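You operate a simulated robot arm through the tools that you are given. There is no shell and no other tool.

The job below is to be done with a simulated robot arm. You get a single attempt, and the scene is never put back.

## Task
Open the air valve and bring the dial up to 3 bar.
Fine: the regulator knob turns with the FREE switch on; switch it off again.

It is judged by the outcome, as a careful person would: the job done as asked, and still so three seconds after it is handed in. It fails if anything else is knocked over, pushed out of place, dropped, spilled or broken.

## Robot
A 7-joint arm with a fingered hand, fixed in place. Base frame: the origin is on the floor under the middle of its stand, x ahead of it, y to its left, z up. Units: m, degrees, N and s.
With the tool pointing down near the work surface it reaches from about 0.1 to 0.68 m from the base axis. Its first joint turns from -69.0 to 172.0 degrees. Payload 3.2 kg.
The TCP is the grasp point between the finger pads, 0.026 m short of the fingertips. In the tool frame z runs along the fingers and y along their closing line. The gripper opens to 0.088 m; its body begins 0.03 m behind the TCP. The gripper is a hand of 5 fingers: y runs from the thumb to the fingers, the wrist lies at [-0.016, -0.108, -0.172] in the tool frame.
Orientation is told as [roll, pitch, yaw] about the base's x, y, z axes, in that order, counted from this pose: with the fingers straight down and the wrist toward the robot, the tool's x, y and z point along [0, 1, 0], [1, 0, 0] and [0, 0, -1] of the base frame.

## Interface
- The arm moves only by the tool step_arm. Its argument "moves" is a list that holds one entry, the list of rows, each a list of 6 numbers: the shift along the base's x, y, z in m, then the turn, a rotation vector about the base's x, y, z in degrees. In form: [[[tx, ty, tz, rx, ry, rz], ...]]. A call has 1 to 20 rows; each row shifts and turns the commanded pose from where the row before left it. Rows are played at 5 a second. More than 0.05 m and 8.6 degrees between two rows, and nothing of the call is played. A pose out of reach is approached as far as the arm can. The call stops where the force on the tool passes 40 N (or 10 N more than at its start, if that is more) or the arm is blocked; 0.2 s more then pass. In this call time passes only in rows, and 0.2 s behind the last. It gives the time, the measured TCP pose, the force on the tool (base axes), the opening and the grip force at its end, in the units of the frame above (readings bear some noise), with the torque about the TCP (base axes, N m) and any sound that the robot's microphone picked up.
- Cameras (640 x 400 px; columns grow to the right, rows downward): "scene" is fixed at [0.3999, 0.4932, 1.6511]; the picture's right is [-0.99, -0.15, 0.00], its down [-0.10, 0.65, -0.75] and it looks along [0.12, -0.74, -0.66] (base axes); focal length 315 px, centre (320, 200). "wrist" rides on the gripper at [0.067, -0.097, -0.117] in the tool frame; the picture's right is [-0.71, 0.33, -0.62], its down [-0.65, -0.65, 0.39] and it looks along [-0.28, 0.68, 0.68] (tool axes); focal length 234 px, centre (320, 200). There is no depth. A picture from a camera that has moved, and an enlarged one, comes with that camera's place and axes in the base frame and with its lens. The place of the scene camera against the robot may be out by one fixed shift of up to 0.018 m in any direction.
- capture(camera): a new picture of that camera. No time passes.
- slide_trunk(by): slides the trunk up (or, below 0, down) by that many m; the arm rides with it, the base frame stays. It gives what a move gives, with no picture.
- curl_fingers(index, middle, ring, little, thumb_bend, thumb_turn): sets how far each is bent, from 0 (flat) to 1 (curled in); at 0.3 the hand is open as for a grip, at 0.7 the pads meet at the TCP. One left out holds its place. A second passes; each finger stops where it meets its share of the squeeze, and holds until it gets a number again. It is the only way to open and close the hand. It gives what a move gives, with no picture; readings hold the bend of each and the force on index, middle, ring, little, thumb and palm. thumb_turn goes from beside the hand (0) to across from the fingers (1), as for a grip.
- close_up(camera, box): a new picture of the part [left, top, right, bottom] of that camera's present view, enlarged. No time passes.
- finish_job(): hands the job in; it is judged then, once.

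Nothing tells you positions but the pictures and the camera data. Unless the task says otherwise, let go and move clear before handing in.

The tools are called after "Call:" as name(argument=value, ...) on one line, values as JSON. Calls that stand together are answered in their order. step_arm: Moves the arm, as the interface text tells. Its arguments: {"type":"object","properties":{"moves":{"type":"array","items":{"type":"array","items":{"type":"array","items":{"type":"number"}}}}},"required":["moves"]} The other tools are called the same way: slide_trunk (by) moves the trunk up or down; curl_fingers (index, middle, ring, little, thumb_bend, thumb_turn) moves the fingers one by one; capture (camera) takes a picture; close_up (camera, box) takes an enlarged picture of a part of a camera's view; finish_job () hands the job in.

At the start:

```text
t: 0.0
position: [0.3893, 0.0564, 1.345]
orientation: [0.0, 0.0, -0.1]
force: [-0.2, 0.3, 0.0]
ft_torque: [-0.01, -0.01, -0.03]
width: 0.0877
gripper_force: 0.0
shape: jaw
bend: [0.3, 0.3, 0.3, 0.3, 0.3, 0.97]
finger forces: [0.0, 0.0, 0.0, 0.2, 0.0, 0.0]
trunk travel left (down, up): [-0.775, 0.065]
```

scene: 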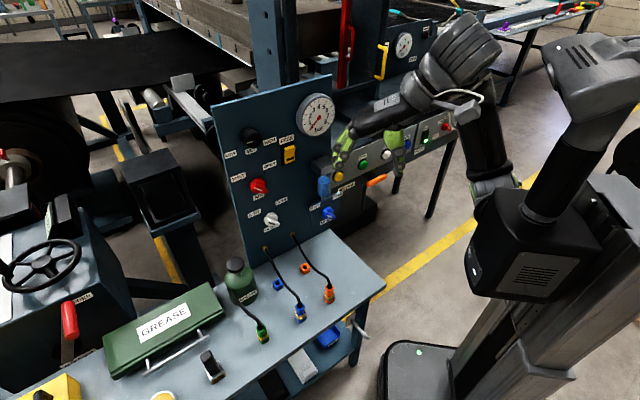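
wrist: 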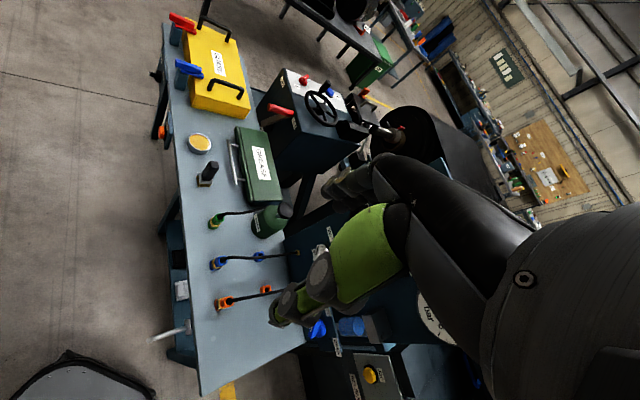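

I see a blue panel with a gauge, several knobs and switches, and a table in front of it. I'll take close-ups to read the labels before moving anything.

Call:
close_up(camera="scene", box=[210, 80, 370, 180])

Call:
close_up(camera="scene", box=[220, 160, 380, 260])

Call:
close_up(camera="scene", box=[310, 80, 470, 180])

Call:
close_up(camera="scene", box=[210, 230, 370, 330])

```text
4.00 times, centred on (290, 130) of scene
camera zoom: at [0.3999, 0.4932, 1.6511], right [-0.99, -0.15, 0.0], down [-0.1, 0.65, -0.75], along [0.12, -0.74, -0.66], focal length 1261 px, centre (440, 480)
```

zoom: 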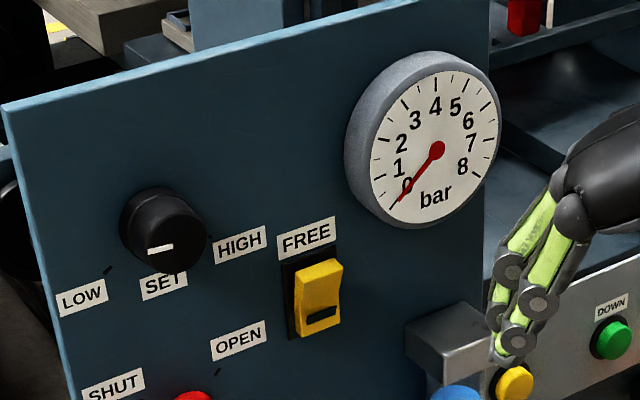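

```text
4.00 times, centred on (300, 210) of scene
camera zoom: at [0.3999, 0.4932, 1.6511], right [-0.99, -0.15, 0.0], down [-0.1, 0.65, -0.75], along [0.12, -0.74, -0.66], focal length 1261 px, centre (400, 160)
```

zoom: 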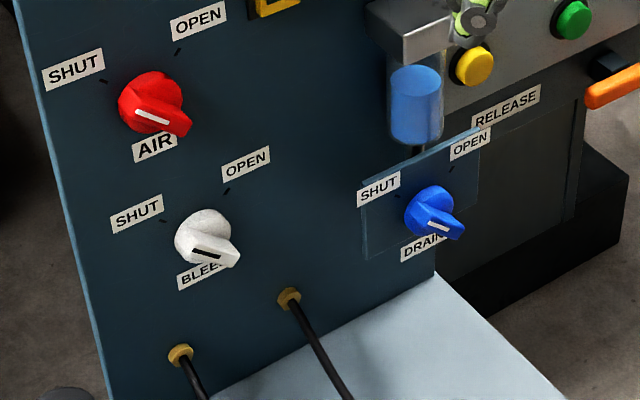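

```text
4.00 times, centred on (390, 130) of scene
camera zoom: at [0.3999, 0.4932, 1.6511], right [-0.99, -0.15, 0.0], down [-0.1, 0.65, -0.75], along [0.12, -0.74, -0.66], focal length 1261 px, centre (40, 480)
```

zoom: 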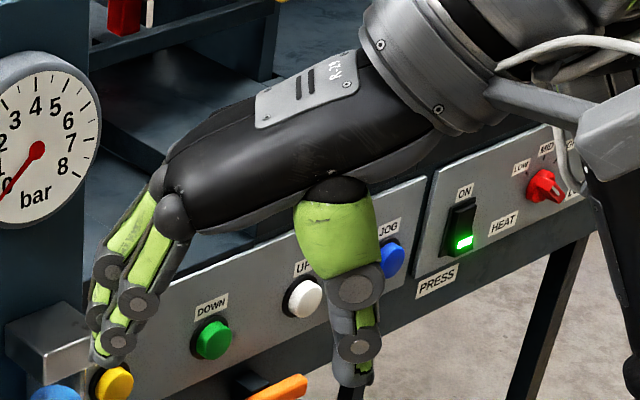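

```text
4.00 times, centred on (290, 280) of scene
camera zoom: at [0.3999, 0.4932, 1.6511], right [-0.99, -0.15, 0.0], down [-0.1, 0.65, -0.75], along [0.12, -0.74, -0.66], focal length 1261 px, centre (440, -120)
```

zoom: 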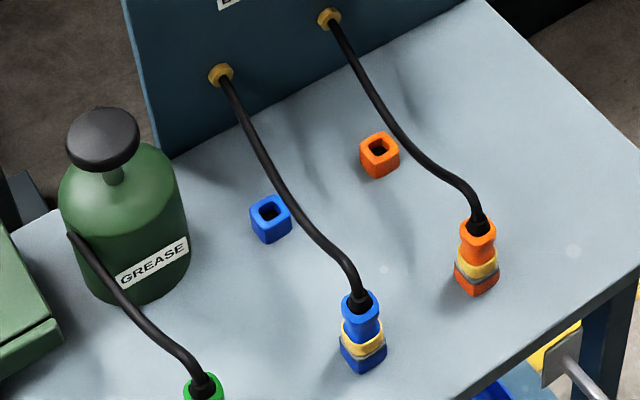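

The blue panel stands ahead and to the right of the robot, facing back-left. It carries the gauge, SET knob, FREE rocker, AIR valve and BLEED valve, and the valves all look shut. I'll turn the hand to face the panel from a safe distance, so I can see it properly and fix the geometry.

Call:
step_arm(moves=[[[0.004, 0.003, -0.012, -7.14, -2.706, 2.706], [0.004, 0.003, -0.012, -7.14, -2.706, 2.706], [0.004, 0.003, -0.012, -7.14, -2.706, 2.706], [0.004, 0.003, -0.012, -7.14, -2.706, 2.706], [0.004, 0.003, -0.012, -7.14, -2.706, 2.706], [0.004, 0.003, -0.012, -7.14, -2.706, 2.706]]])

Call:
capture(camera="scene")

Call:
capture(camera="wrist")

```text
t: 1.4
position: [0.4129, 0.0752, 1.2721]
orientation: [-45.2, -8.6, 21.0]
force: [0.9, -0.5, -0.3]
ft_torque: [-0.01, 0.0, -0.01]
width: 0.0877
gripper_force: 0.1
shape: jaw
bend: [0.3, 0.3, 0.3, 0.3, 0.3, 0.97]
finger forces: [0.0, 0.0, 0.0, 0.0, 0.0, 0.1]
trunk travel left (down, up): [-0.775, 0.065]
```

```text
taken
```

scene: 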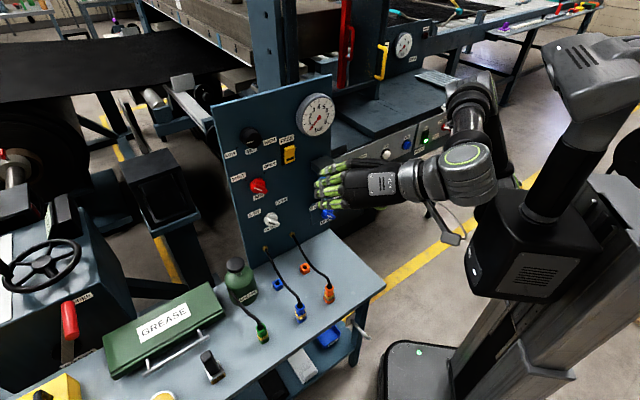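

```text
taken
camera wrist: at [0.2732, 0.1602, 1.2939], right [0.19, 0.01, 0.98], down [-0.37, -0.93, 0.09], along [0.91, -0.38, -0.17], focal length 234 px, centre (320, 200)
```

wrist: 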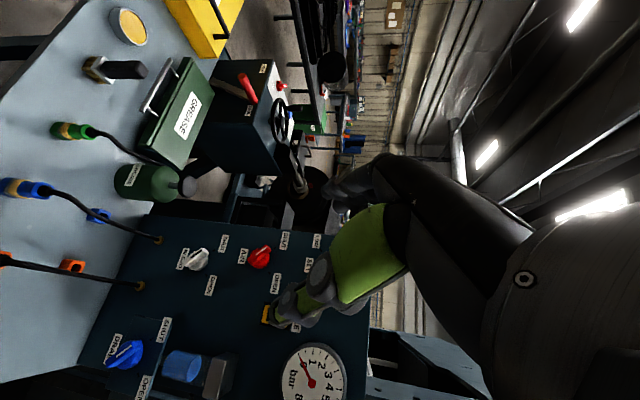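

The hand is swinging round cleanly and the wrist camera now shows the whole panel. I'll finish the turn while staying well away from it.

Call:
step_arm(moves=[[[0.0, 0.006, -0.008, -7.14, -2.706, 2.706], [0.0, 0.006, -0.008, -7.14, -2.706, 2.706], [0.0, 0.006, -0.008, -7.14, -2.706, 2.706], [0.0, 0.006, -0.008, -7.14, -2.706, 2.706], [0.0, 0.006, -0.008, -7.14, -2.706, 2.706], [0.0, 0.006, -0.008, -7.14, -2.706, 2.706]]])

Call:
capture(camera="scene")

Call:
capture(camera="wrist")

```text
t: 2.8
position: [0.413, 0.1107, 1.2259]
orientation: [-90.1, -0.1, 41.6]
force: [0.4, -0.6, 0.2]
ft_torque: [0.0, 0.02, 0.04]
width: 0.0879
gripper_force: 0.0
shape: jaw
bend: [0.3, 0.3, 0.3, 0.3, 0.3, 0.97]
finger forces: [0.0, 0.0, 0.0, 0.0, 0.0, 0.1]
trunk travel left (down, up): [-0.775, 0.065]
```

```text
taken
```

scene: 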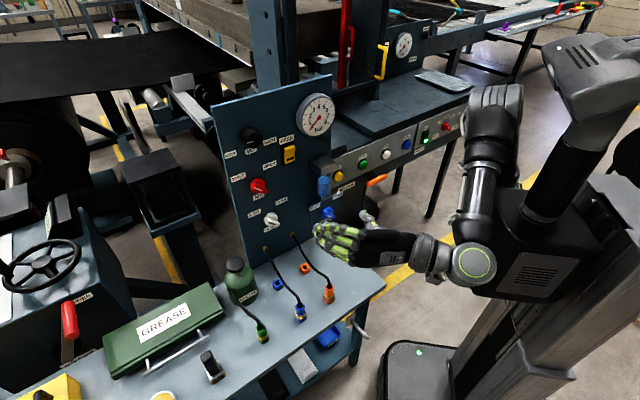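

```text
taken
camera wrist: at [0.2626, 0.1332, 1.1594], right [-0.17, 0.69, 0.71], down [-0.23, -0.72, 0.65], along [0.96, -0.05, 0.28], focal length 234 px, centre (320, 200)
```

wrist: 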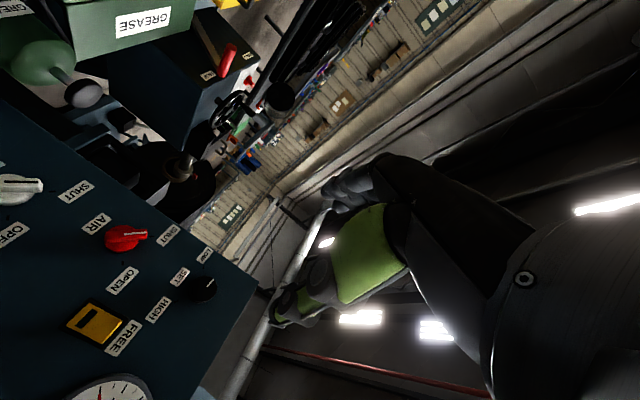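

The hand now points at the panel. I'll zoom in on the knobs, the switch and my fingers to read their present states and the geometry.

Call:
close_up(camera="wrist", box=[0, 150, 260, 400])

Call:
close_up(camera="scene", box=[300, 190, 480, 300])

Call:
close_up(camera="scene", box=[225, 115, 305, 165])

Call:
close_up(camera="scene", box=[225, 160, 305, 210])

```text
1.60 times, centred on (130, 275) of wrist
camera zoom: at [0.2626, 0.1332, 1.1594], right [-0.17, 0.69, 0.71], down [-0.23, -0.72, 0.65], along [0.96, -0.05, 0.28], focal length 375 px, centre (624, 80)
```

zoom: 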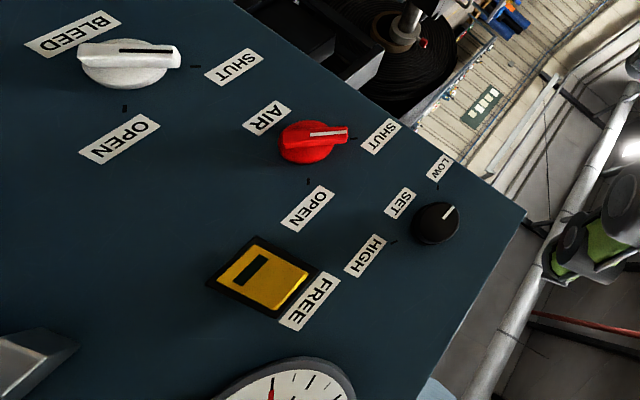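

```text
3.56 times, centred on (390, 245) of scene
camera zoom: at [0.3999, 0.4932, 1.6511], right [-0.99, -0.15, 0.0], down [-0.1, 0.65, -0.75], along [0.12, -0.74, -0.66], focal length 1120 px, centre (71, 40)
```

zoom: 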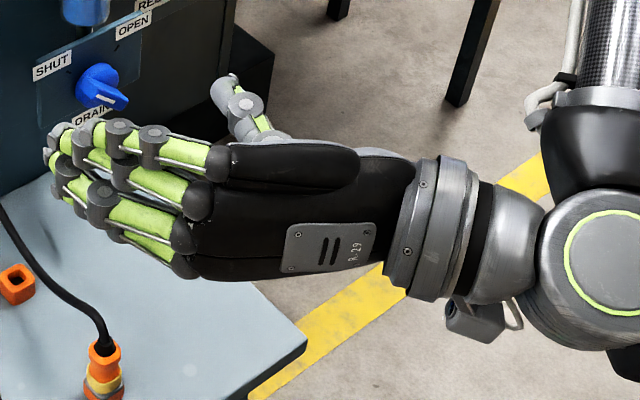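

```text
8.00 times, centred on (265, 140) of scene
camera zoom: at [0.3999, 0.4932, 1.6511], right [-0.99, -0.15, 0.0], down [-0.1, 0.65, -0.75], along [0.12, -0.74, -0.66], focal length 2521 px, centre (760, 680)
```

zoom: 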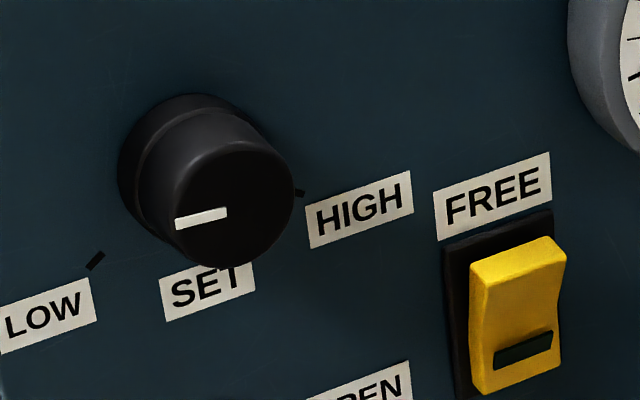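

```text
8.00 times, centred on (265, 185) of scene
camera zoom: at [0.3999, 0.4932, 1.6511], right [-0.99, -0.15, 0.0], down [-0.1, 0.65, -0.75], along [0.12, -0.74, -0.66], focal length 2521 px, centre (760, 320)
```

zoom: 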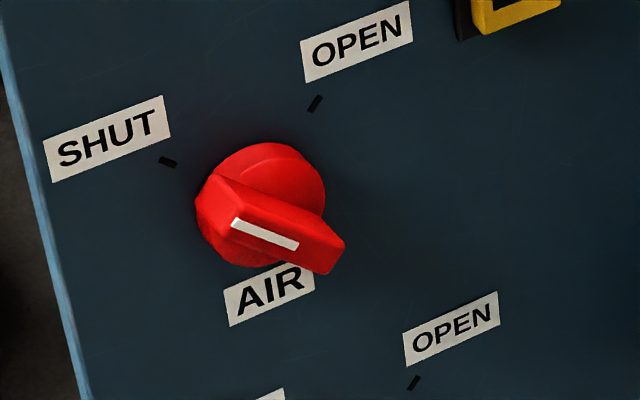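

AIR and BLEED both point at SHUT, and SET points at about 9 o'clock. FREE is a yellow rocker whose upper half, the side by the label, stands proud, so I take it to be off. I'll fold all fingers except the index to get a single pressing fingertip and see where its tip sits.

Call:
curl_fingers(index=0.3, middle=1.0, ring=1.0, little=1.0)

Call:
close_up(camera="scene", box=[300, 190, 480, 300])

Call:
capture(camera="wrist")

```text
t: 3.8
position: [0.4126, 0.1097, 1.2256]
orientation: [-90.0, 0.0, 41.5]
force: [-0.3, 0.6, -0.4]
ft_torque: [0.0, 0.01, -0.01]
width: 0.0876
gripper_force: 0.0
shape: fingers
bend: [0.3, 1.0, 1.0, 1.0, 0.3, 0.97]
finger forces: [0.1, 0.1, 0.1, 0.1, 0.1, 0.0]
trunk travel left (down, up): [-0.775, 0.065]
```

```text
3.56 times, centred on (390, 245) of scene
camera zoom: at [0.3999, 0.4932, 1.6511], right [-0.99, -0.15, 0.0], down [-0.1, 0.65, -0.75], along [0.12, -0.74, -0.66], focal length 1120 px, centre (71, 40)
```

zoom: 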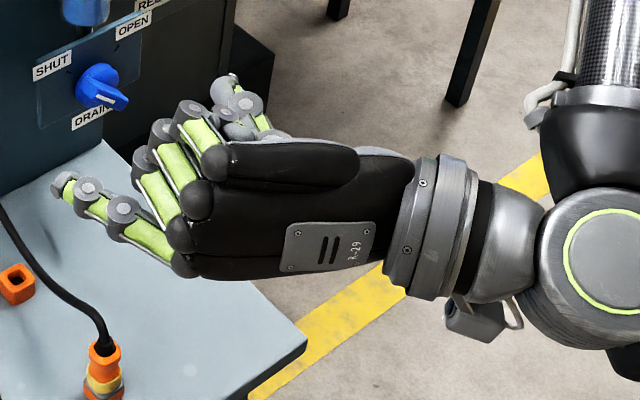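

```text
taken
camera wrist: at [0.2626, 0.1329, 1.1595], right [-0.17, 0.69, 0.71], down [-0.23, -0.72, 0.65], along [0.96, -0.06, 0.28], focal length 234 px, centre (320, 200)
```

wrist: 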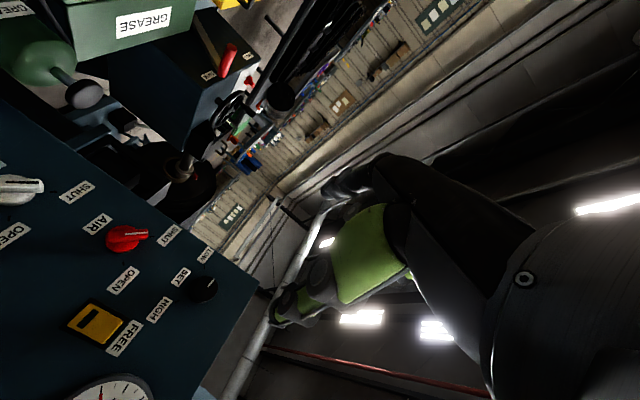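

The index is the lowest finger (the +x side of the tool). I'll straighten it and tuck the thumb, so that only the index sticks forward.

Call:
curl_fingers(index=0.15, thumb_bend=1.0)

Call:
close_up(camera="scene", box=[300, 190, 480, 300])

Call:
capture(camera="wrist")

```text
t: 4.8
position: [0.4117, 0.1094, 1.2255]
orientation: [-89.9, 0.0, 41.6]
force: [1.0, -0.3, 0.3]
ft_torque: [-0.02, 0.02, 0.0]
width: 0.0236
gripper_force: 0.0
shape: fingers
bend: [0.15, 1.0, 1.0, 1.0, 1.0, 0.97]
finger forces: [0.0, 0.0, 0.0, 0.0, 0.0, 0.0]
trunk travel left (down, up): [-0.775, 0.065]
```

```text
3.56 times, centred on (390, 245) of scene
camera zoom: at [0.3999, 0.4932, 1.6511], right [-0.99, -0.15, 0.0], down [-0.1, 0.65, -0.75], along [0.12, -0.74, -0.66], focal length 1120 px, centre (71, 40)
```

zoom: 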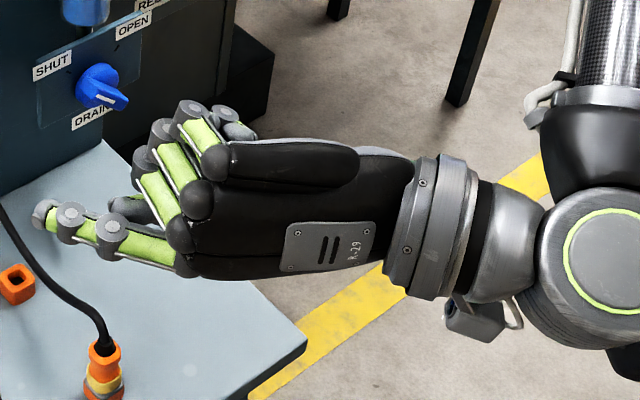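

```text
taken
camera wrist: at [0.2626, 0.1328, 1.1595], right [-0.17, 0.69, 0.71], down [-0.23, -0.72, 0.65], along [0.96, -0.06, 0.28], focal length 234 px, centre (320, 200)
```

wrist: 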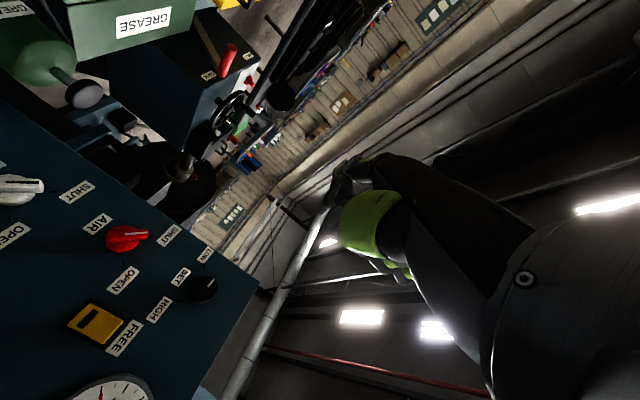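

Call:
close_up(camera="wrist", box=[300, 130, 460, 230])

Call:
close_up(camera="scene", box=[300, 225, 364, 265])

```text
4.00 times, centred on (380, 180) of wrist
camera zoom: at [0.2626, 0.1328, 1.1595], right [-0.17, 0.69, 0.71], down [-0.23, -0.72, 0.65], along [0.96, -0.06, 0.28], focal length 937 px, centre (80, 280)
```

zoom: 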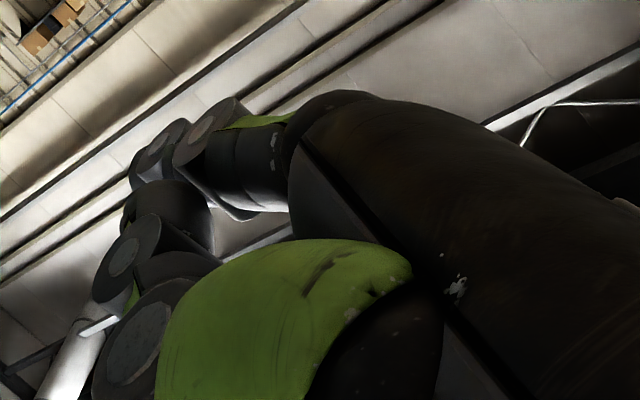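

```text
10.00 times, centred on (332, 245) of scene
camera zoom: at [0.3999, 0.4932, 1.6511], right [-0.99, -0.15, 0.0], down [-0.1, 0.65, -0.75], along [0.12, -0.74, -0.66], focal length 3151 px, centre (200, -250)
```

zoom: 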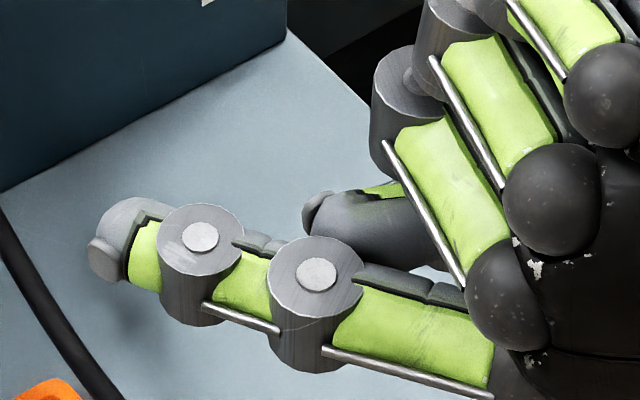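

I'd rather use a stiff pinch (index and thumb pads together at the TCP) as the pressing probe, because its tip position is well known. I'll form it, then move to a standoff in front of the FREE switch and look again.

Call:
curl_fingers(index=0.7, thumb_bend=0.7)

Call:
step_arm(moves=[[[0.0145, -0.0387, -0.0133, 0, 0, 0], [0.0145, -0.0387, -0.0133, 0, 0, 0], [0.0145, -0.0387, -0.0133, 0, 0, 0], [0.0145, -0.0387, -0.0133, 0, 0, 0]]])

Call:
capture(camera="wrist")

Call:
capture(camera="scene")

```text
t: 5.8
position: [0.4114, 0.1102, 1.2247]
orientation: [-90.0, -0.1, 41.7]
force: [0.8, 1.0, -0.3]
ft_torque: [0.0, -0.01, -0.01]
width: 0.003
gripper_force: 0.0
shape: fingers
bend: [0.7, 1.0, 1.0, 1.0, 0.7, 0.97]
finger forces: [0.1, 0.0, 0.1, 0.1, 0.1, 0.1]
trunk travel left (down, up): [-0.775, 0.065]
```

```text
t: 6.8
position: [0.4721, -0.0464, 1.171]
orientation: [-89.9, 0.0, 41.6]
force: [-0.7, -0.6, 0.8]
ft_torque: [-0.05, -0.02, 0.01]
width: 0.0026
gripper_force: 0.0
shape: fingers
bend: [0.7, 1.0, 1.0, 1.0, 0.7, 0.97]
finger forces: [0.0, 0.1, 0.1, 0.0, 0.0, 0.0]
trunk travel left (down, up): [-0.775, 0.065]
```

```text
taken
camera wrist: at [0.322, -0.0233, 1.106], right [-0.17, 0.69, 0.71], down [-0.23, -0.73, 0.65], along [0.96, -0.06, 0.28], focal length 234 px, centre (320, 200)
```

wrist: 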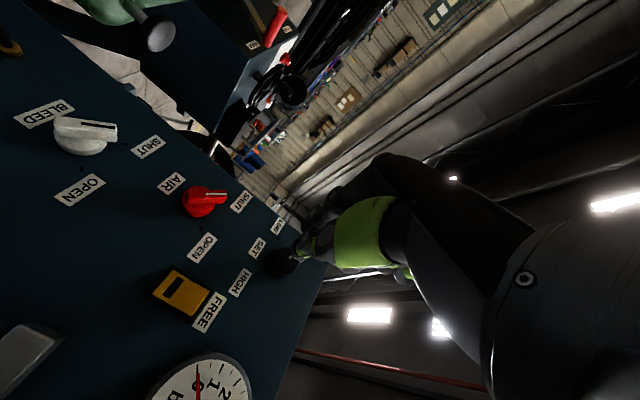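

```text
taken
```

scene: 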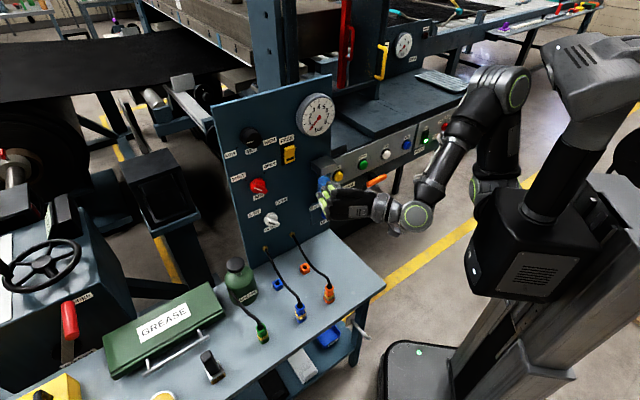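

Triangulating from two wrist views, the panel stands at 45° with its plane at about −0.605 along (−0.707, 0.707). FREE is centred near z = 1.14, AIR near z = 1.077 and SET near z = 1.235. I'll zoom in on the rocker and the pinch tip before squaring up.

Call:
close_up(camera="wrist", box=[130, 190, 290, 290])

Call:
close_up(camera="wrist", box=[260, 190, 420, 290])

Call:
close_up(camera="wrist", box=[120, 250, 240, 325])

Call:
close_up(camera="scene", box=[290, 150, 418, 230])

```text
4.00 times, centred on (210, 240) of wrist
camera zoom: at [0.322, -0.0233, 1.106], right [-0.17, 0.69, 0.71], down [-0.23, -0.73, 0.65], along [0.96, -0.06, 0.28], focal length 937 px, centre (760, 40)
```

zoom: 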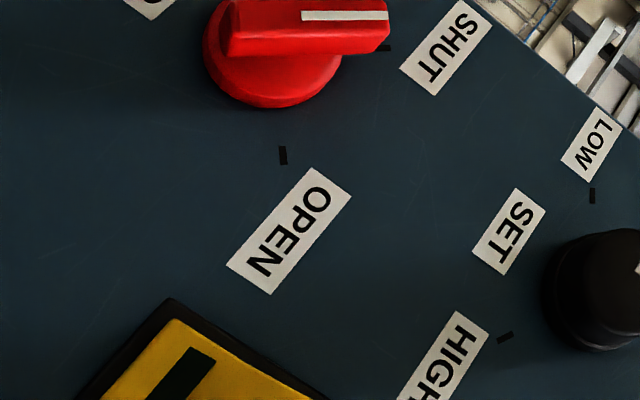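

```text
4.00 times, centred on (340, 240) of wrist
camera zoom: at [0.322, -0.0233, 1.106], right [-0.17, 0.69, 0.71], down [-0.23, -0.73, 0.65], along [0.96, -0.06, 0.28], focal length 937 px, centre (240, 40)
```

zoom: 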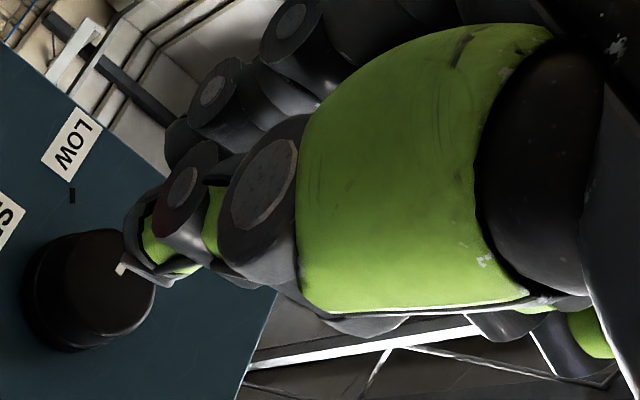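

```text
5.33 times, centred on (180, 288) of wrist
camera zoom: at [0.322, -0.0233, 1.106], right [-0.17, 0.69, 0.71], down [-0.23, -0.73, 0.65], along [0.96, -0.06, 0.28], focal length 1249 px, centre (1067, -267)
```

zoom: 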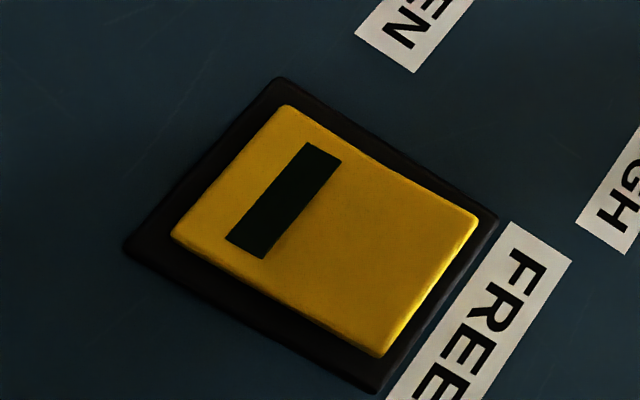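

```text
5.00 times, centred on (354, 190) of scene
camera zoom: at [0.3999, 0.4932, 1.6511], right [-0.99, -0.15, 0.0], down [-0.1, 0.65, -0.75], along [0.12, -0.74, -0.66], focal length 1576 px, centre (150, 250)
```

zoom: 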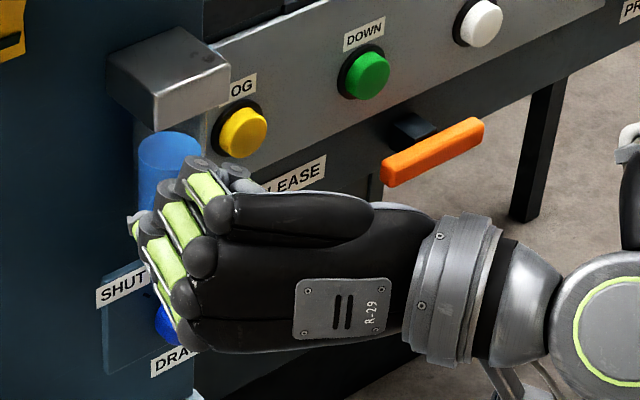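

The rocker spans u = 0.240–0.272 m along the panel and z = 1.115–1.166, with its top half standing proud. I'll square the hand to the panel (yaw 45°) and move to a standoff in front of the rocker's upper half.

Call:
step_arm(moves=[[[0.0183, -0.0342, -0.00225, 0, 0, 0.85], [0.0183, -0.0342, -0.00225, 0, 0, 0.85], [0.0183, -0.0342, -0.00225, 0, 0, 0.85], [0.0183, -0.0342, -0.00225, 0, 0, 0.85]]])

Call:
capture(camera="wrist")

Call:
capture(camera="scene")

```text
t: 7.8
position: [0.5442, -0.1811, 1.162]
orientation: [-90.0, 0.0, 45.0]
force: [-0.4, -0.6, 1.1]
ft_torque: [0.0, 0.01, 0.02]
width: 0.0032
gripper_force: 0.2
shape: fingers
bend: [0.7, 1.0, 1.0, 1.0, 0.7, 0.97]
finger forces: [0.0, 0.0, 0.1, 0.0, 0.1, 0.0]
trunk travel left (down, up): [-0.775, 0.065]
```

```text
taken
camera wrist: at [0.3933, -0.1671, 1.0974], right [-0.21, 0.68, 0.71], down [-0.19, -0.74, 0.65], along [0.96, 0.0, 0.28], focal length 234 px, centre (320, 200)
```

wrist: 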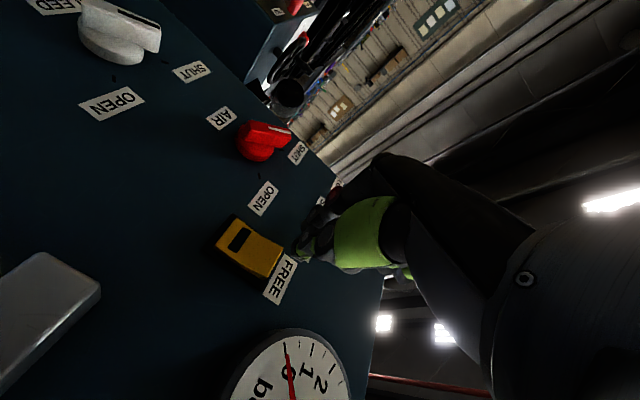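

```text
taken
```

scene: 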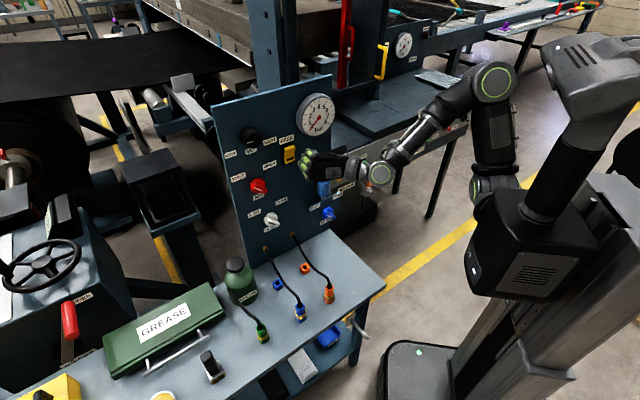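

Call:
close_up(camera="wrist", box=[200, 180, 360, 280])

Call:
close_up(camera="scene", box=[270, 130, 350, 180])

```text
4.00 times, centred on (280, 230) of wrist
camera zoom: at [0.3933, -0.1671, 1.0974], right [-0.21, 0.68, 0.71], down [-0.19, -0.74, 0.65], along [0.96, 0.0, 0.28], focal length 937 px, centre (480, 80)
```

zoom: 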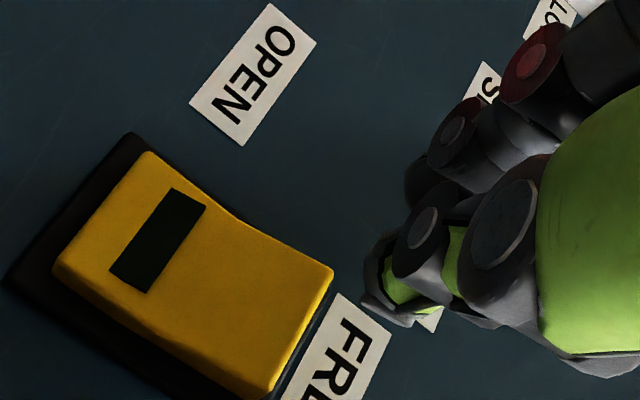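

```text
8.00 times, centred on (310, 155) of scene
camera zoom: at [0.3999, 0.4932, 1.6511], right [-0.99, -0.15, 0.0], down [-0.1, 0.65, -0.75], along [0.12, -0.74, -0.66], focal length 2521 px, centre (400, 560)
```

zoom: 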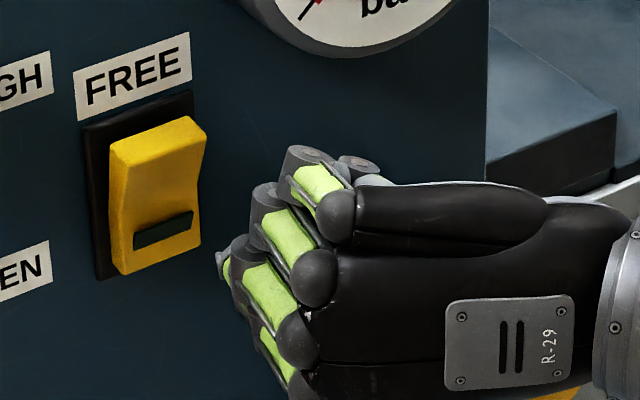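

The tip is about 6.6 cm from the panel, lined up with the rocker's upper half. I'll advance most of that gently, then go in small steps while watching the force.

Call:
step_arm(moves=[[[0.0035, -0.0035, 0.0005, 0, 0, 0], [0.0035, -0.0035, 0.0005, 0, 0, 0], [0.0035, -0.0035, 0.0005, 0, 0, 0], [0.0035, -0.0035, 0.0005, 0, 0, 0], [0.0035, -0.0035, 0.0005, 0, 0, 0], [0.0035, -0.0035, 0.0005, 0, 0, 0], [0.0035, -0.0035, 0, 0, 0, 0]]])

Call:
close_up(camera="wrist", box=[200, 180, 360, 280])

Call:
close_up(camera="scene", box=[270, 130, 350, 180])

```text
t: 9.4
position: [0.5689, -0.2062, 1.1662]
orientation: [-90.0, 0.0, 45.0]
force: [-0.3, -0.9, 0.2]
ft_torque: [0.01, -0.03, -0.02]
width: 0.0026
gripper_force: 0.1
shape: fingers
bend: [0.7, 1.0, 1.0, 1.0, 0.7, 0.97]
finger forces: [0.1, 0.0, 0.0, 0.0, 0.0, 0.0]
trunk travel left (down, up): [-0.775, 0.065]
```

```text
4.00 times, centred on (280, 230) of wrist
camera zoom: at [0.4183, -0.1915, 1.1004], right [-0.21, 0.68, 0.71], down [-0.19, -0.74, 0.65], along [0.96, 0.0, 0.28], focal length 937 px, centre (480, 80)
```

zoom: 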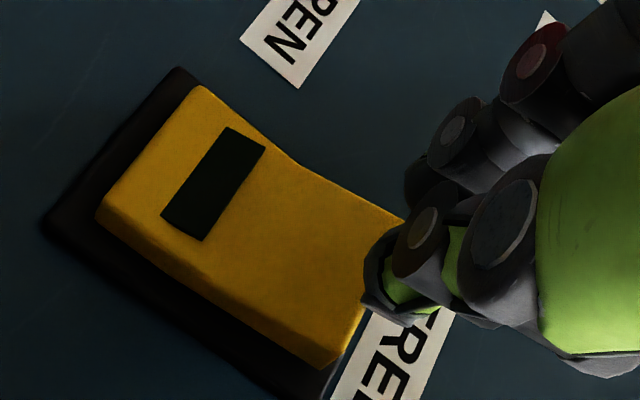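

```text
8.00 times, centred on (310, 155) of scene
camera zoom: at [0.3999, 0.4932, 1.6511], right [-0.99, -0.15, 0.0], down [-0.1, 0.65, -0.75], along [0.12, -0.74, -0.66], focal length 2521 px, centre (400, 560)
```

zoom: 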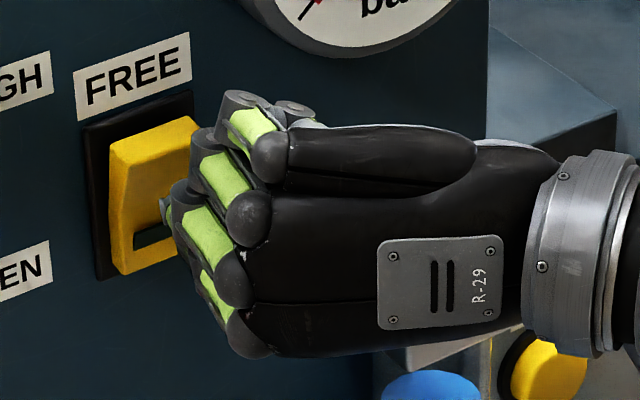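

The tip looks close to the rocker's top edge, so I'll drop about 6 mm and move in to near contact.

Call:
step_arm(moves=[[[0, 0, -0.006, 0, 0, 0], [0.002, -0.002, 0, 0, 0, 0], [0.002, -0.002, 0, 0, 0, 0], [0.002, -0.002, 0, 0, 0, 0]]])

Call:
close_up(camera="wrist", box=[200, 180, 360, 280])

Call:
close_up(camera="scene", box=[270, 130, 350, 180])

```text
t: 10.4
position: [0.5737, -0.2122, 1.1608]
orientation: [-90.0, 0.0, 44.9]
force: [0.0, 0.8, -0.1]
ft_torque: [0.03, 0.02, 0.01]
width: 0.003
gripper_force: 0.0
shape: fingers
bend: [0.7, 1.0, 1.0, 1.0, 0.7, 0.97]
finger forces: [0.0, 0.1, 0.0, 0.0, 0.1, 0.0]
trunk travel left (down, up): [-0.775, 0.065]
```

```text
4.00 times, centred on (280, 230) of wrist
camera zoom: at [0.4237, -0.1975, 1.0947], right [-0.21, 0.68, 0.71], down [-0.19, -0.74, 0.65], along [0.96, 0.0, 0.28], focal length 937 px, centre (480, 80)
```

zoom: 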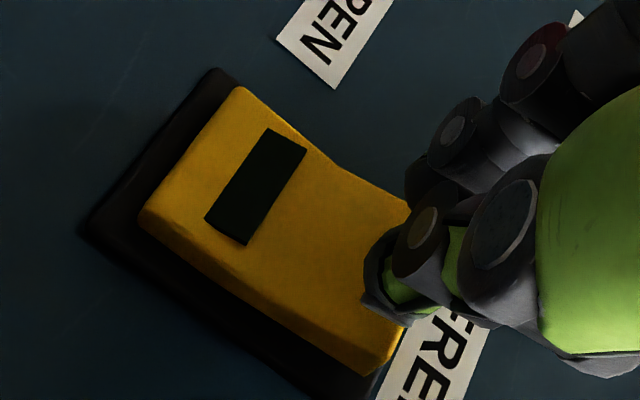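

```text
8.00 times, centred on (310, 155) of scene
camera zoom: at [0.3999, 0.4932, 1.6511], right [-0.99, -0.15, 0.0], down [-0.1, 0.65, -0.75], along [0.12, -0.74, -0.66], focal length 2521 px, centre (400, 560)
```

zoom: 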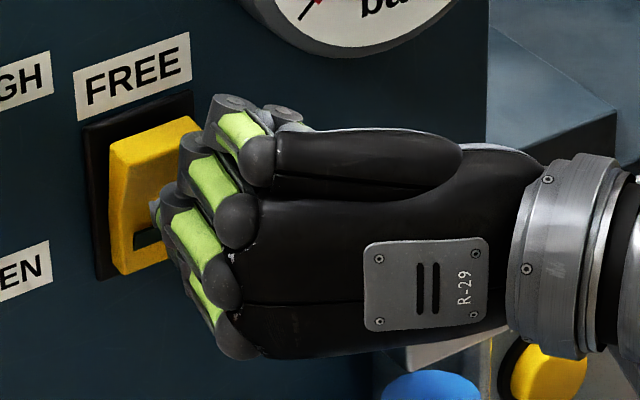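

There's still no contact and the tip now sits well inside the top half. I'll press in with 3 mm steps.

Call:
step_arm(moves=[[[0.0021, -0.0021, 0, 0, 0, 0], [0.0021, -0.0021, 0, 0, 0, 0]]])

Call:
close_up(camera="wrist", box=[200, 180, 360, 280])

```text
t: 11.0
position: [0.5781, -0.2158, 1.1609]
orientation: [-90.1, 0.0, 45.1]
force: [0.9, 0.9, -0.8]
ft_torque: [-0.01, 0.03, 0.01]
width: 0.0029
gripper_force: 0.1
shape: fingers
bend: [0.7, 1.0, 1.0, 1.0, 0.7, 0.97]
finger forces: [0.0, 0.0, 0.1, 0.0, 0.0, 0.0]
trunk travel left (down, up): [-0.775, 0.065]
```

```text
4.00 times, centred on (280, 230) of wrist
camera zoom: at [0.4281, -0.2021, 1.0943], right [-0.21, 0.68, 0.71], down [-0.19, -0.74, 0.65], along [0.96, 0.0, 0.28], focal length 937 px, centre (480, 80)
```

zoom: 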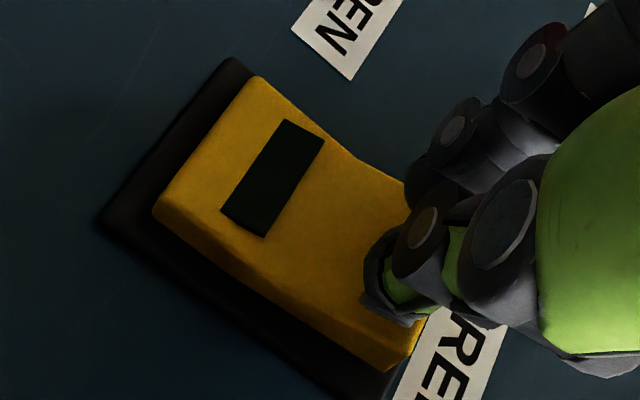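

Call:
step_arm(moves=[[[0.0021, -0.0021, 0, 0, 0, 0], [0.0021, -0.0021, 0, 0, 0, 0]]])

Call:
close_up(camera="wrist", box=[200, 180, 360, 280])

Call:
close_up(camera="scene", box=[270, 130, 350, 180])

```text
t: 11.6
position: [0.5821, -0.2213, 1.1604]
orientation: [-90.1, -0.1, 45.0]
force: [-1.4, 1.5, -0.3]
ft_torque: [0.03, 0.01, -0.04]
width: 0.0033
gripper_force: 1.9
shape: fingers
bend: [0.7, 1.0, 1.0, 1.0, 0.7, 0.98]
finger forces: [0.0, 0.0, 0.0, 0.0, 3.0, 0.0]
trunk travel left (down, up): [-0.775, 0.065]
```

```text
4.00 times, centred on (280, 230) of wrist
camera zoom: at [0.4317, -0.2057, 1.0946], right [-0.21, 0.68, 0.71], down [-0.19, -0.74, 0.65], along [0.96, 0.0, 0.28], focal length 937 px, centre (480, 80)
```

zoom: 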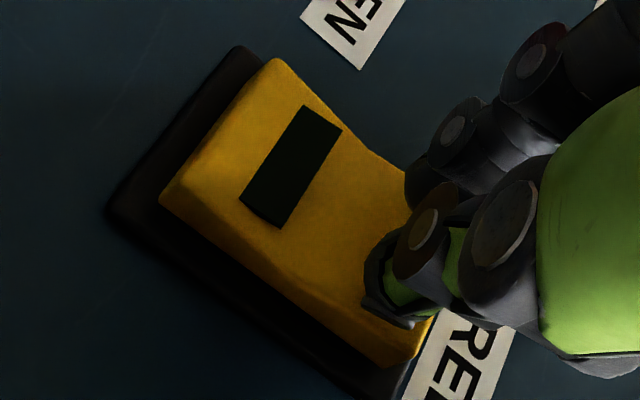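

```text
8.00 times, centred on (310, 155) of scene
camera zoom: at [0.3999, 0.4932, 1.6511], right [-0.99, -0.15, 0.0], down [-0.1, 0.65, -0.75], along [0.12, -0.74, -0.66], focal length 2521 px, centre (400, 560)
```

zoom: 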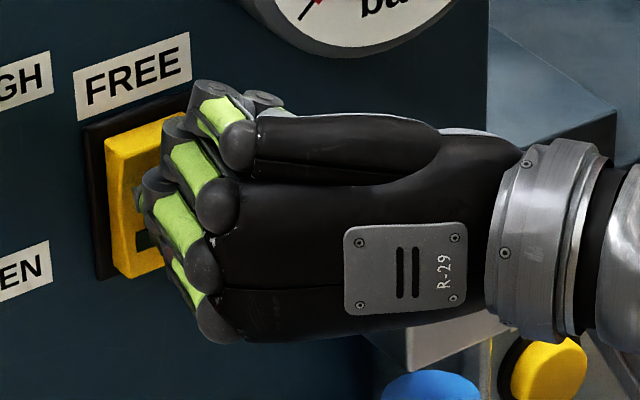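

The thumb tip is now in contact (3 N) and the rocker is starting to tilt. I'll keep pressing.

Call:
step_arm(moves=[[[0.0018, -0.0018, 0, 0, 0, 0], [0.0018, -0.0018, 0, 0, 0, 0]]])

Call:
close_up(camera="wrist", box=[200, 180, 360, 280])

Call:
close_up(camera="scene", box=[270, 130, 350, 180])

```text
t: 12.2
position: [0.5841, -0.2222, 1.162]
orientation: [-90.0, 0.1, 45.0]
force: [-8.8, 7.8, -0.4]
ft_torque: [0.11, 0.11, -0.23]
width: 0.0032
gripper_force: 5.7
shape: fingers
bend: [0.7, 1.0, 1.0, 1.0, 0.7, 0.97]
finger forces: [0.0, 0.0, 0.1, 0.0, 11.4, 0.1]
trunk travel left (down, up): [-0.775, 0.065]
```

```text
4.00 times, centred on (280, 230) of wrist
camera zoom: at [0.4332, -0.2077, 1.0956], right [-0.21, 0.68, 0.71], down [-0.19, -0.74, 0.65], along [0.96, 0.0, 0.28], focal length 937 px, centre (480, 80)
```

zoom: 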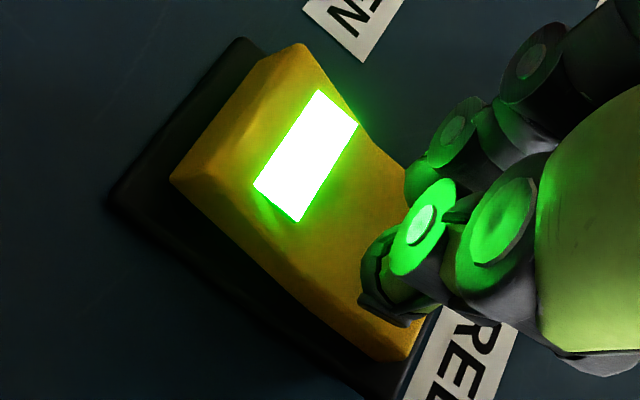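

```text
8.00 times, centred on (310, 155) of scene
camera zoom: at [0.3999, 0.4932, 1.6511], right [-0.99, -0.15, 0.0], down [-0.1, 0.65, -0.75], along [0.12, -0.74, -0.66], focal length 2521 px, centre (400, 560)
```

zoom: 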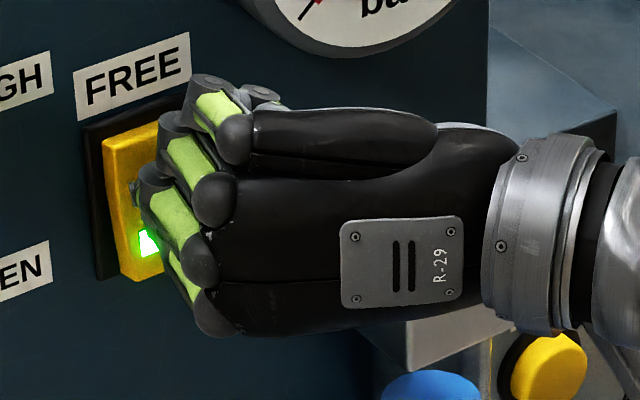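

The rocker's lamp is lit green, so FREE is on. I'll back straight off and check that it stays on.

Call:
step_arm(moves=[[[-0.0095, 0.0095, 0, 0, 0, 0], [-0.0095, 0.0095, 0, 0, 0, 0], [-0.0095, 0.0095, 0, 0, 0, 0], [-0.0095, 0.0095, 0, 0, 0, 0], [-0.0095, 0.0095, 0, 0, 0, 0], [-0.0095, 0.0095, 0, 0, 0, 0]]])

Call:
step_arm(moves=[[[0.0098, 0.0134, -0.0159, -5.3, 5.3, 0], [0.0098, 0.0134, -0.0159, -5.3, 5.3, 0], [0.0098, 0.0134, -0.0159, -5.3, 5.3, 0], [0.0098, 0.0134, -0.0159, -5.3, 5.3, 0], [0.0098, 0.0134, -0.0159, -5.3, 5.3, 0], [0.0098, 0.0134, -0.0159, -5.3, 5.3, 0]]])

Call:
capture(camera="wrist")

Call:
capture(camera="scene")

```text
t: 13.6
position: [0.5447, -0.1736, 1.1445]
orientation: [-89.8, 0.2, 45.5]
force: [-0.7, -0.4, -0.2]
ft_torque: [0.01, 0.03, 0.0]
width: 0.003
gripper_force: 0.1
shape: fingers
bend: [0.7, 1.0, 1.0, 1.0, 0.7, 0.97]
finger forces: [0.0, 0.0, 0.0, 0.1, 0.0, 0.0]
out of reach, approached as far as the arm can: row 4, 5, 6
trunk travel left (down, up): [-0.775, 0.065]
```

```text
t: 15.0
position: [0.6017, -0.0966, 1.068]
orientation: [-88.3, 42.2, 45.0]
force: [0.7, 0.0, -0.2]
ft_torque: [-0.03, 0.01, -0.03]
width: 0.0031
gripper_force: 0.2
shape: fingers
bend: [0.7, 1.0, 1.0, 1.0, 0.7, 0.97]
finger forces: [0.1, 0.1, 0.0, 0.0, 0.0, 0.0]
trunk travel left (down, up): [-0.775, 0.065]
```

```text
taken
camera wrist: at [0.4375, -0.0928, 1.0869], right [0.09, 0.94, 0.32], down [0.25, -0.33, 0.91], along [0.96, -0.01, -0.26], focal length 234 px, centre (320, 200)
```

wrist: 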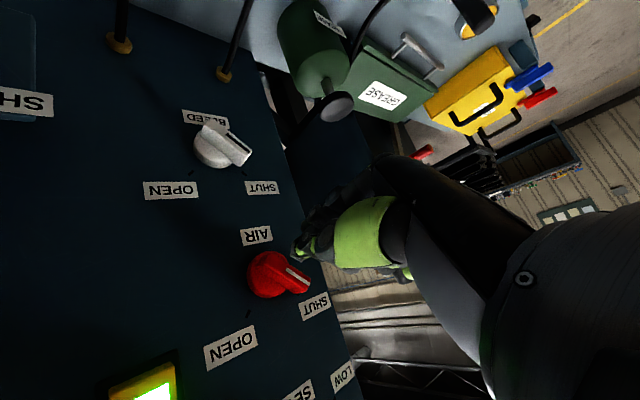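

```text
taken
```

scene: 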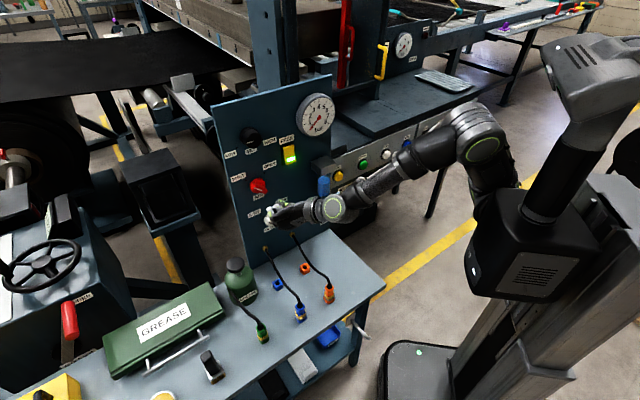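

FREE stays lit green. The AIR handle still points to SHUT. I'll trim the orientation so the hand is exactly square with a 45° roll, then open all the fingers so they can straddle the bar handle.

Call:
step_arm(moves=[[[-0.005, 0.005, 0, -1.4, 0.55, 0.6], [-0.005, 0.005, 0, -1.4, 0.55, 0.6]]])

Call:
curl_fingers(index=0.3, middle=0.3, ring=0.3, little=0.3, thumb_bend=0.3)

Call:
capture(camera="wrist")

Call:
close_up(camera="wrist", box=[200, 220, 360, 320])

Call:
close_up(camera="scene", box=[230, 160, 358, 240])

```text
t: 15.6
position: [0.5901, -0.0956, 1.0546]
orientation: [-88.7, 46.0, 45.1]
force: [0.2, -0.3, -0.6]
ft_torque: [0.0, 0.02, 0.0]
width: 0.0028
gripper_force: 0.0
shape: fingers
bend: [0.7, 1.0, 1.0, 1.0, 0.7, 0.97]
finger forces: [0.1, 0.1, 0.0, 0.0, 0.1, 0.0]
trunk travel left (down, up): [-0.775, 0.065]
```

```text
t: 16.6
position: [0.5923, -0.0919, 1.0599]
orientation: [-89.1, 45.7, 45.2]
force: [-0.3, 0.1, 0.1]
ft_torque: [-0.02, -0.04, -0.01]
width: 0.0872
gripper_force: 0.0
shape: fingers
bend: [0.3, 0.3, 0.3, 0.3, 0.3, 0.97]
finger forces: [0.1, 0.0, 0.0, 0.1, 0.1, 0.0]
trunk travel left (down, up): [-0.775, 0.065]
```

```text
taken
camera wrist: at [0.4281, -0.0888, 1.0848], right [0.09, 0.96, 0.27], down [0.28, -0.28, 0.92], along [0.95, -0.01, -0.3], focal length 234 px, centre (320, 200)
```

wrist: 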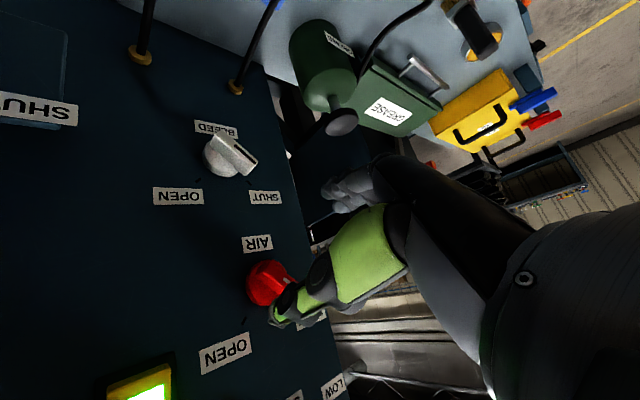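

```text
4.00 times, centred on (280, 270) of wrist
camera zoom: at [0.4281, -0.0888, 1.0848], right [0.09, 0.96, 0.27], down [0.28, -0.28, 0.92], along [0.95, -0.01, -0.3], focal length 937 px, centre (480, -80)
```

zoom: 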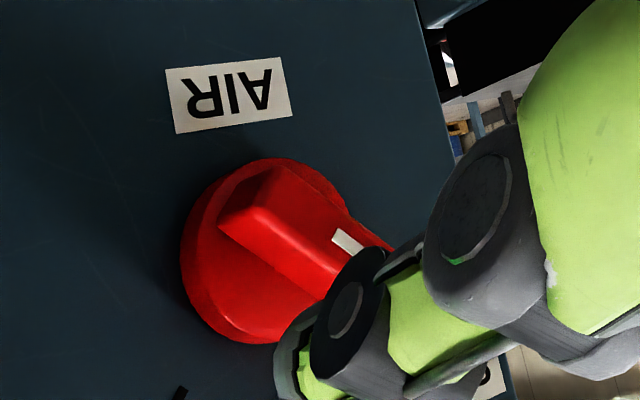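

```text
5.00 times, centred on (294, 200) of scene
camera zoom: at [0.3999, 0.4932, 1.6511], right [-0.99, -0.15, 0.0], down [-0.1, 0.65, -0.75], along [0.12, -0.74, -0.66], focal length 1576 px, centre (450, 200)
```

zoom: 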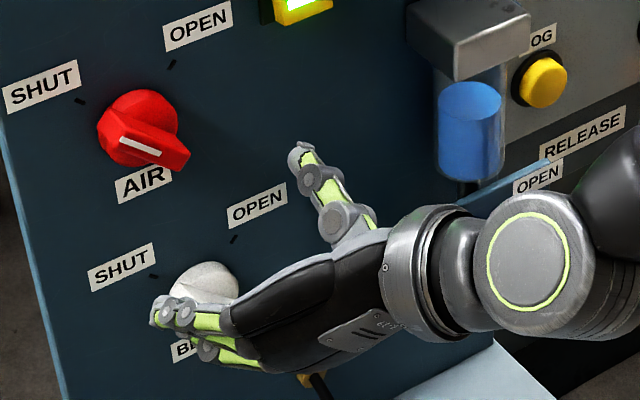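

Call:
step_arm(moves=[[[0, 0, 0, 0, 0, 0], [0, 0, 0, 0, 0, 0], [0, 0, 0, 0, 0, 0]]])

Call:
capture(camera="scene")

```text
t: 17.4
position: [0.5914, -0.0899, 1.0598]
orientation: [-89.0, 45.5, 45.6]
force: [-0.1, -1.0, 0.2]
ft_torque: [0.01, 0.0, 0.0]
width: 0.0874
gripper_force: 0.1
shape: fingers
bend: [0.3, 0.3, 0.3, 0.3, 0.3, 0.97]
finger forces: [0.0, 0.0, 0.1, 0.0, 0.0, 0.0]
trunk travel left (down, up): [-0.775, 0.065]
```

```text
taken
```

scene: 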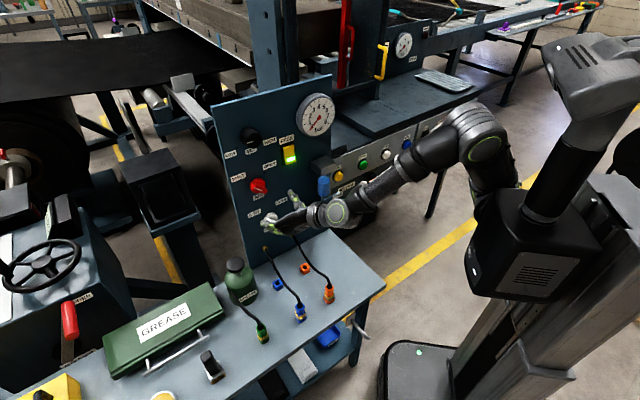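

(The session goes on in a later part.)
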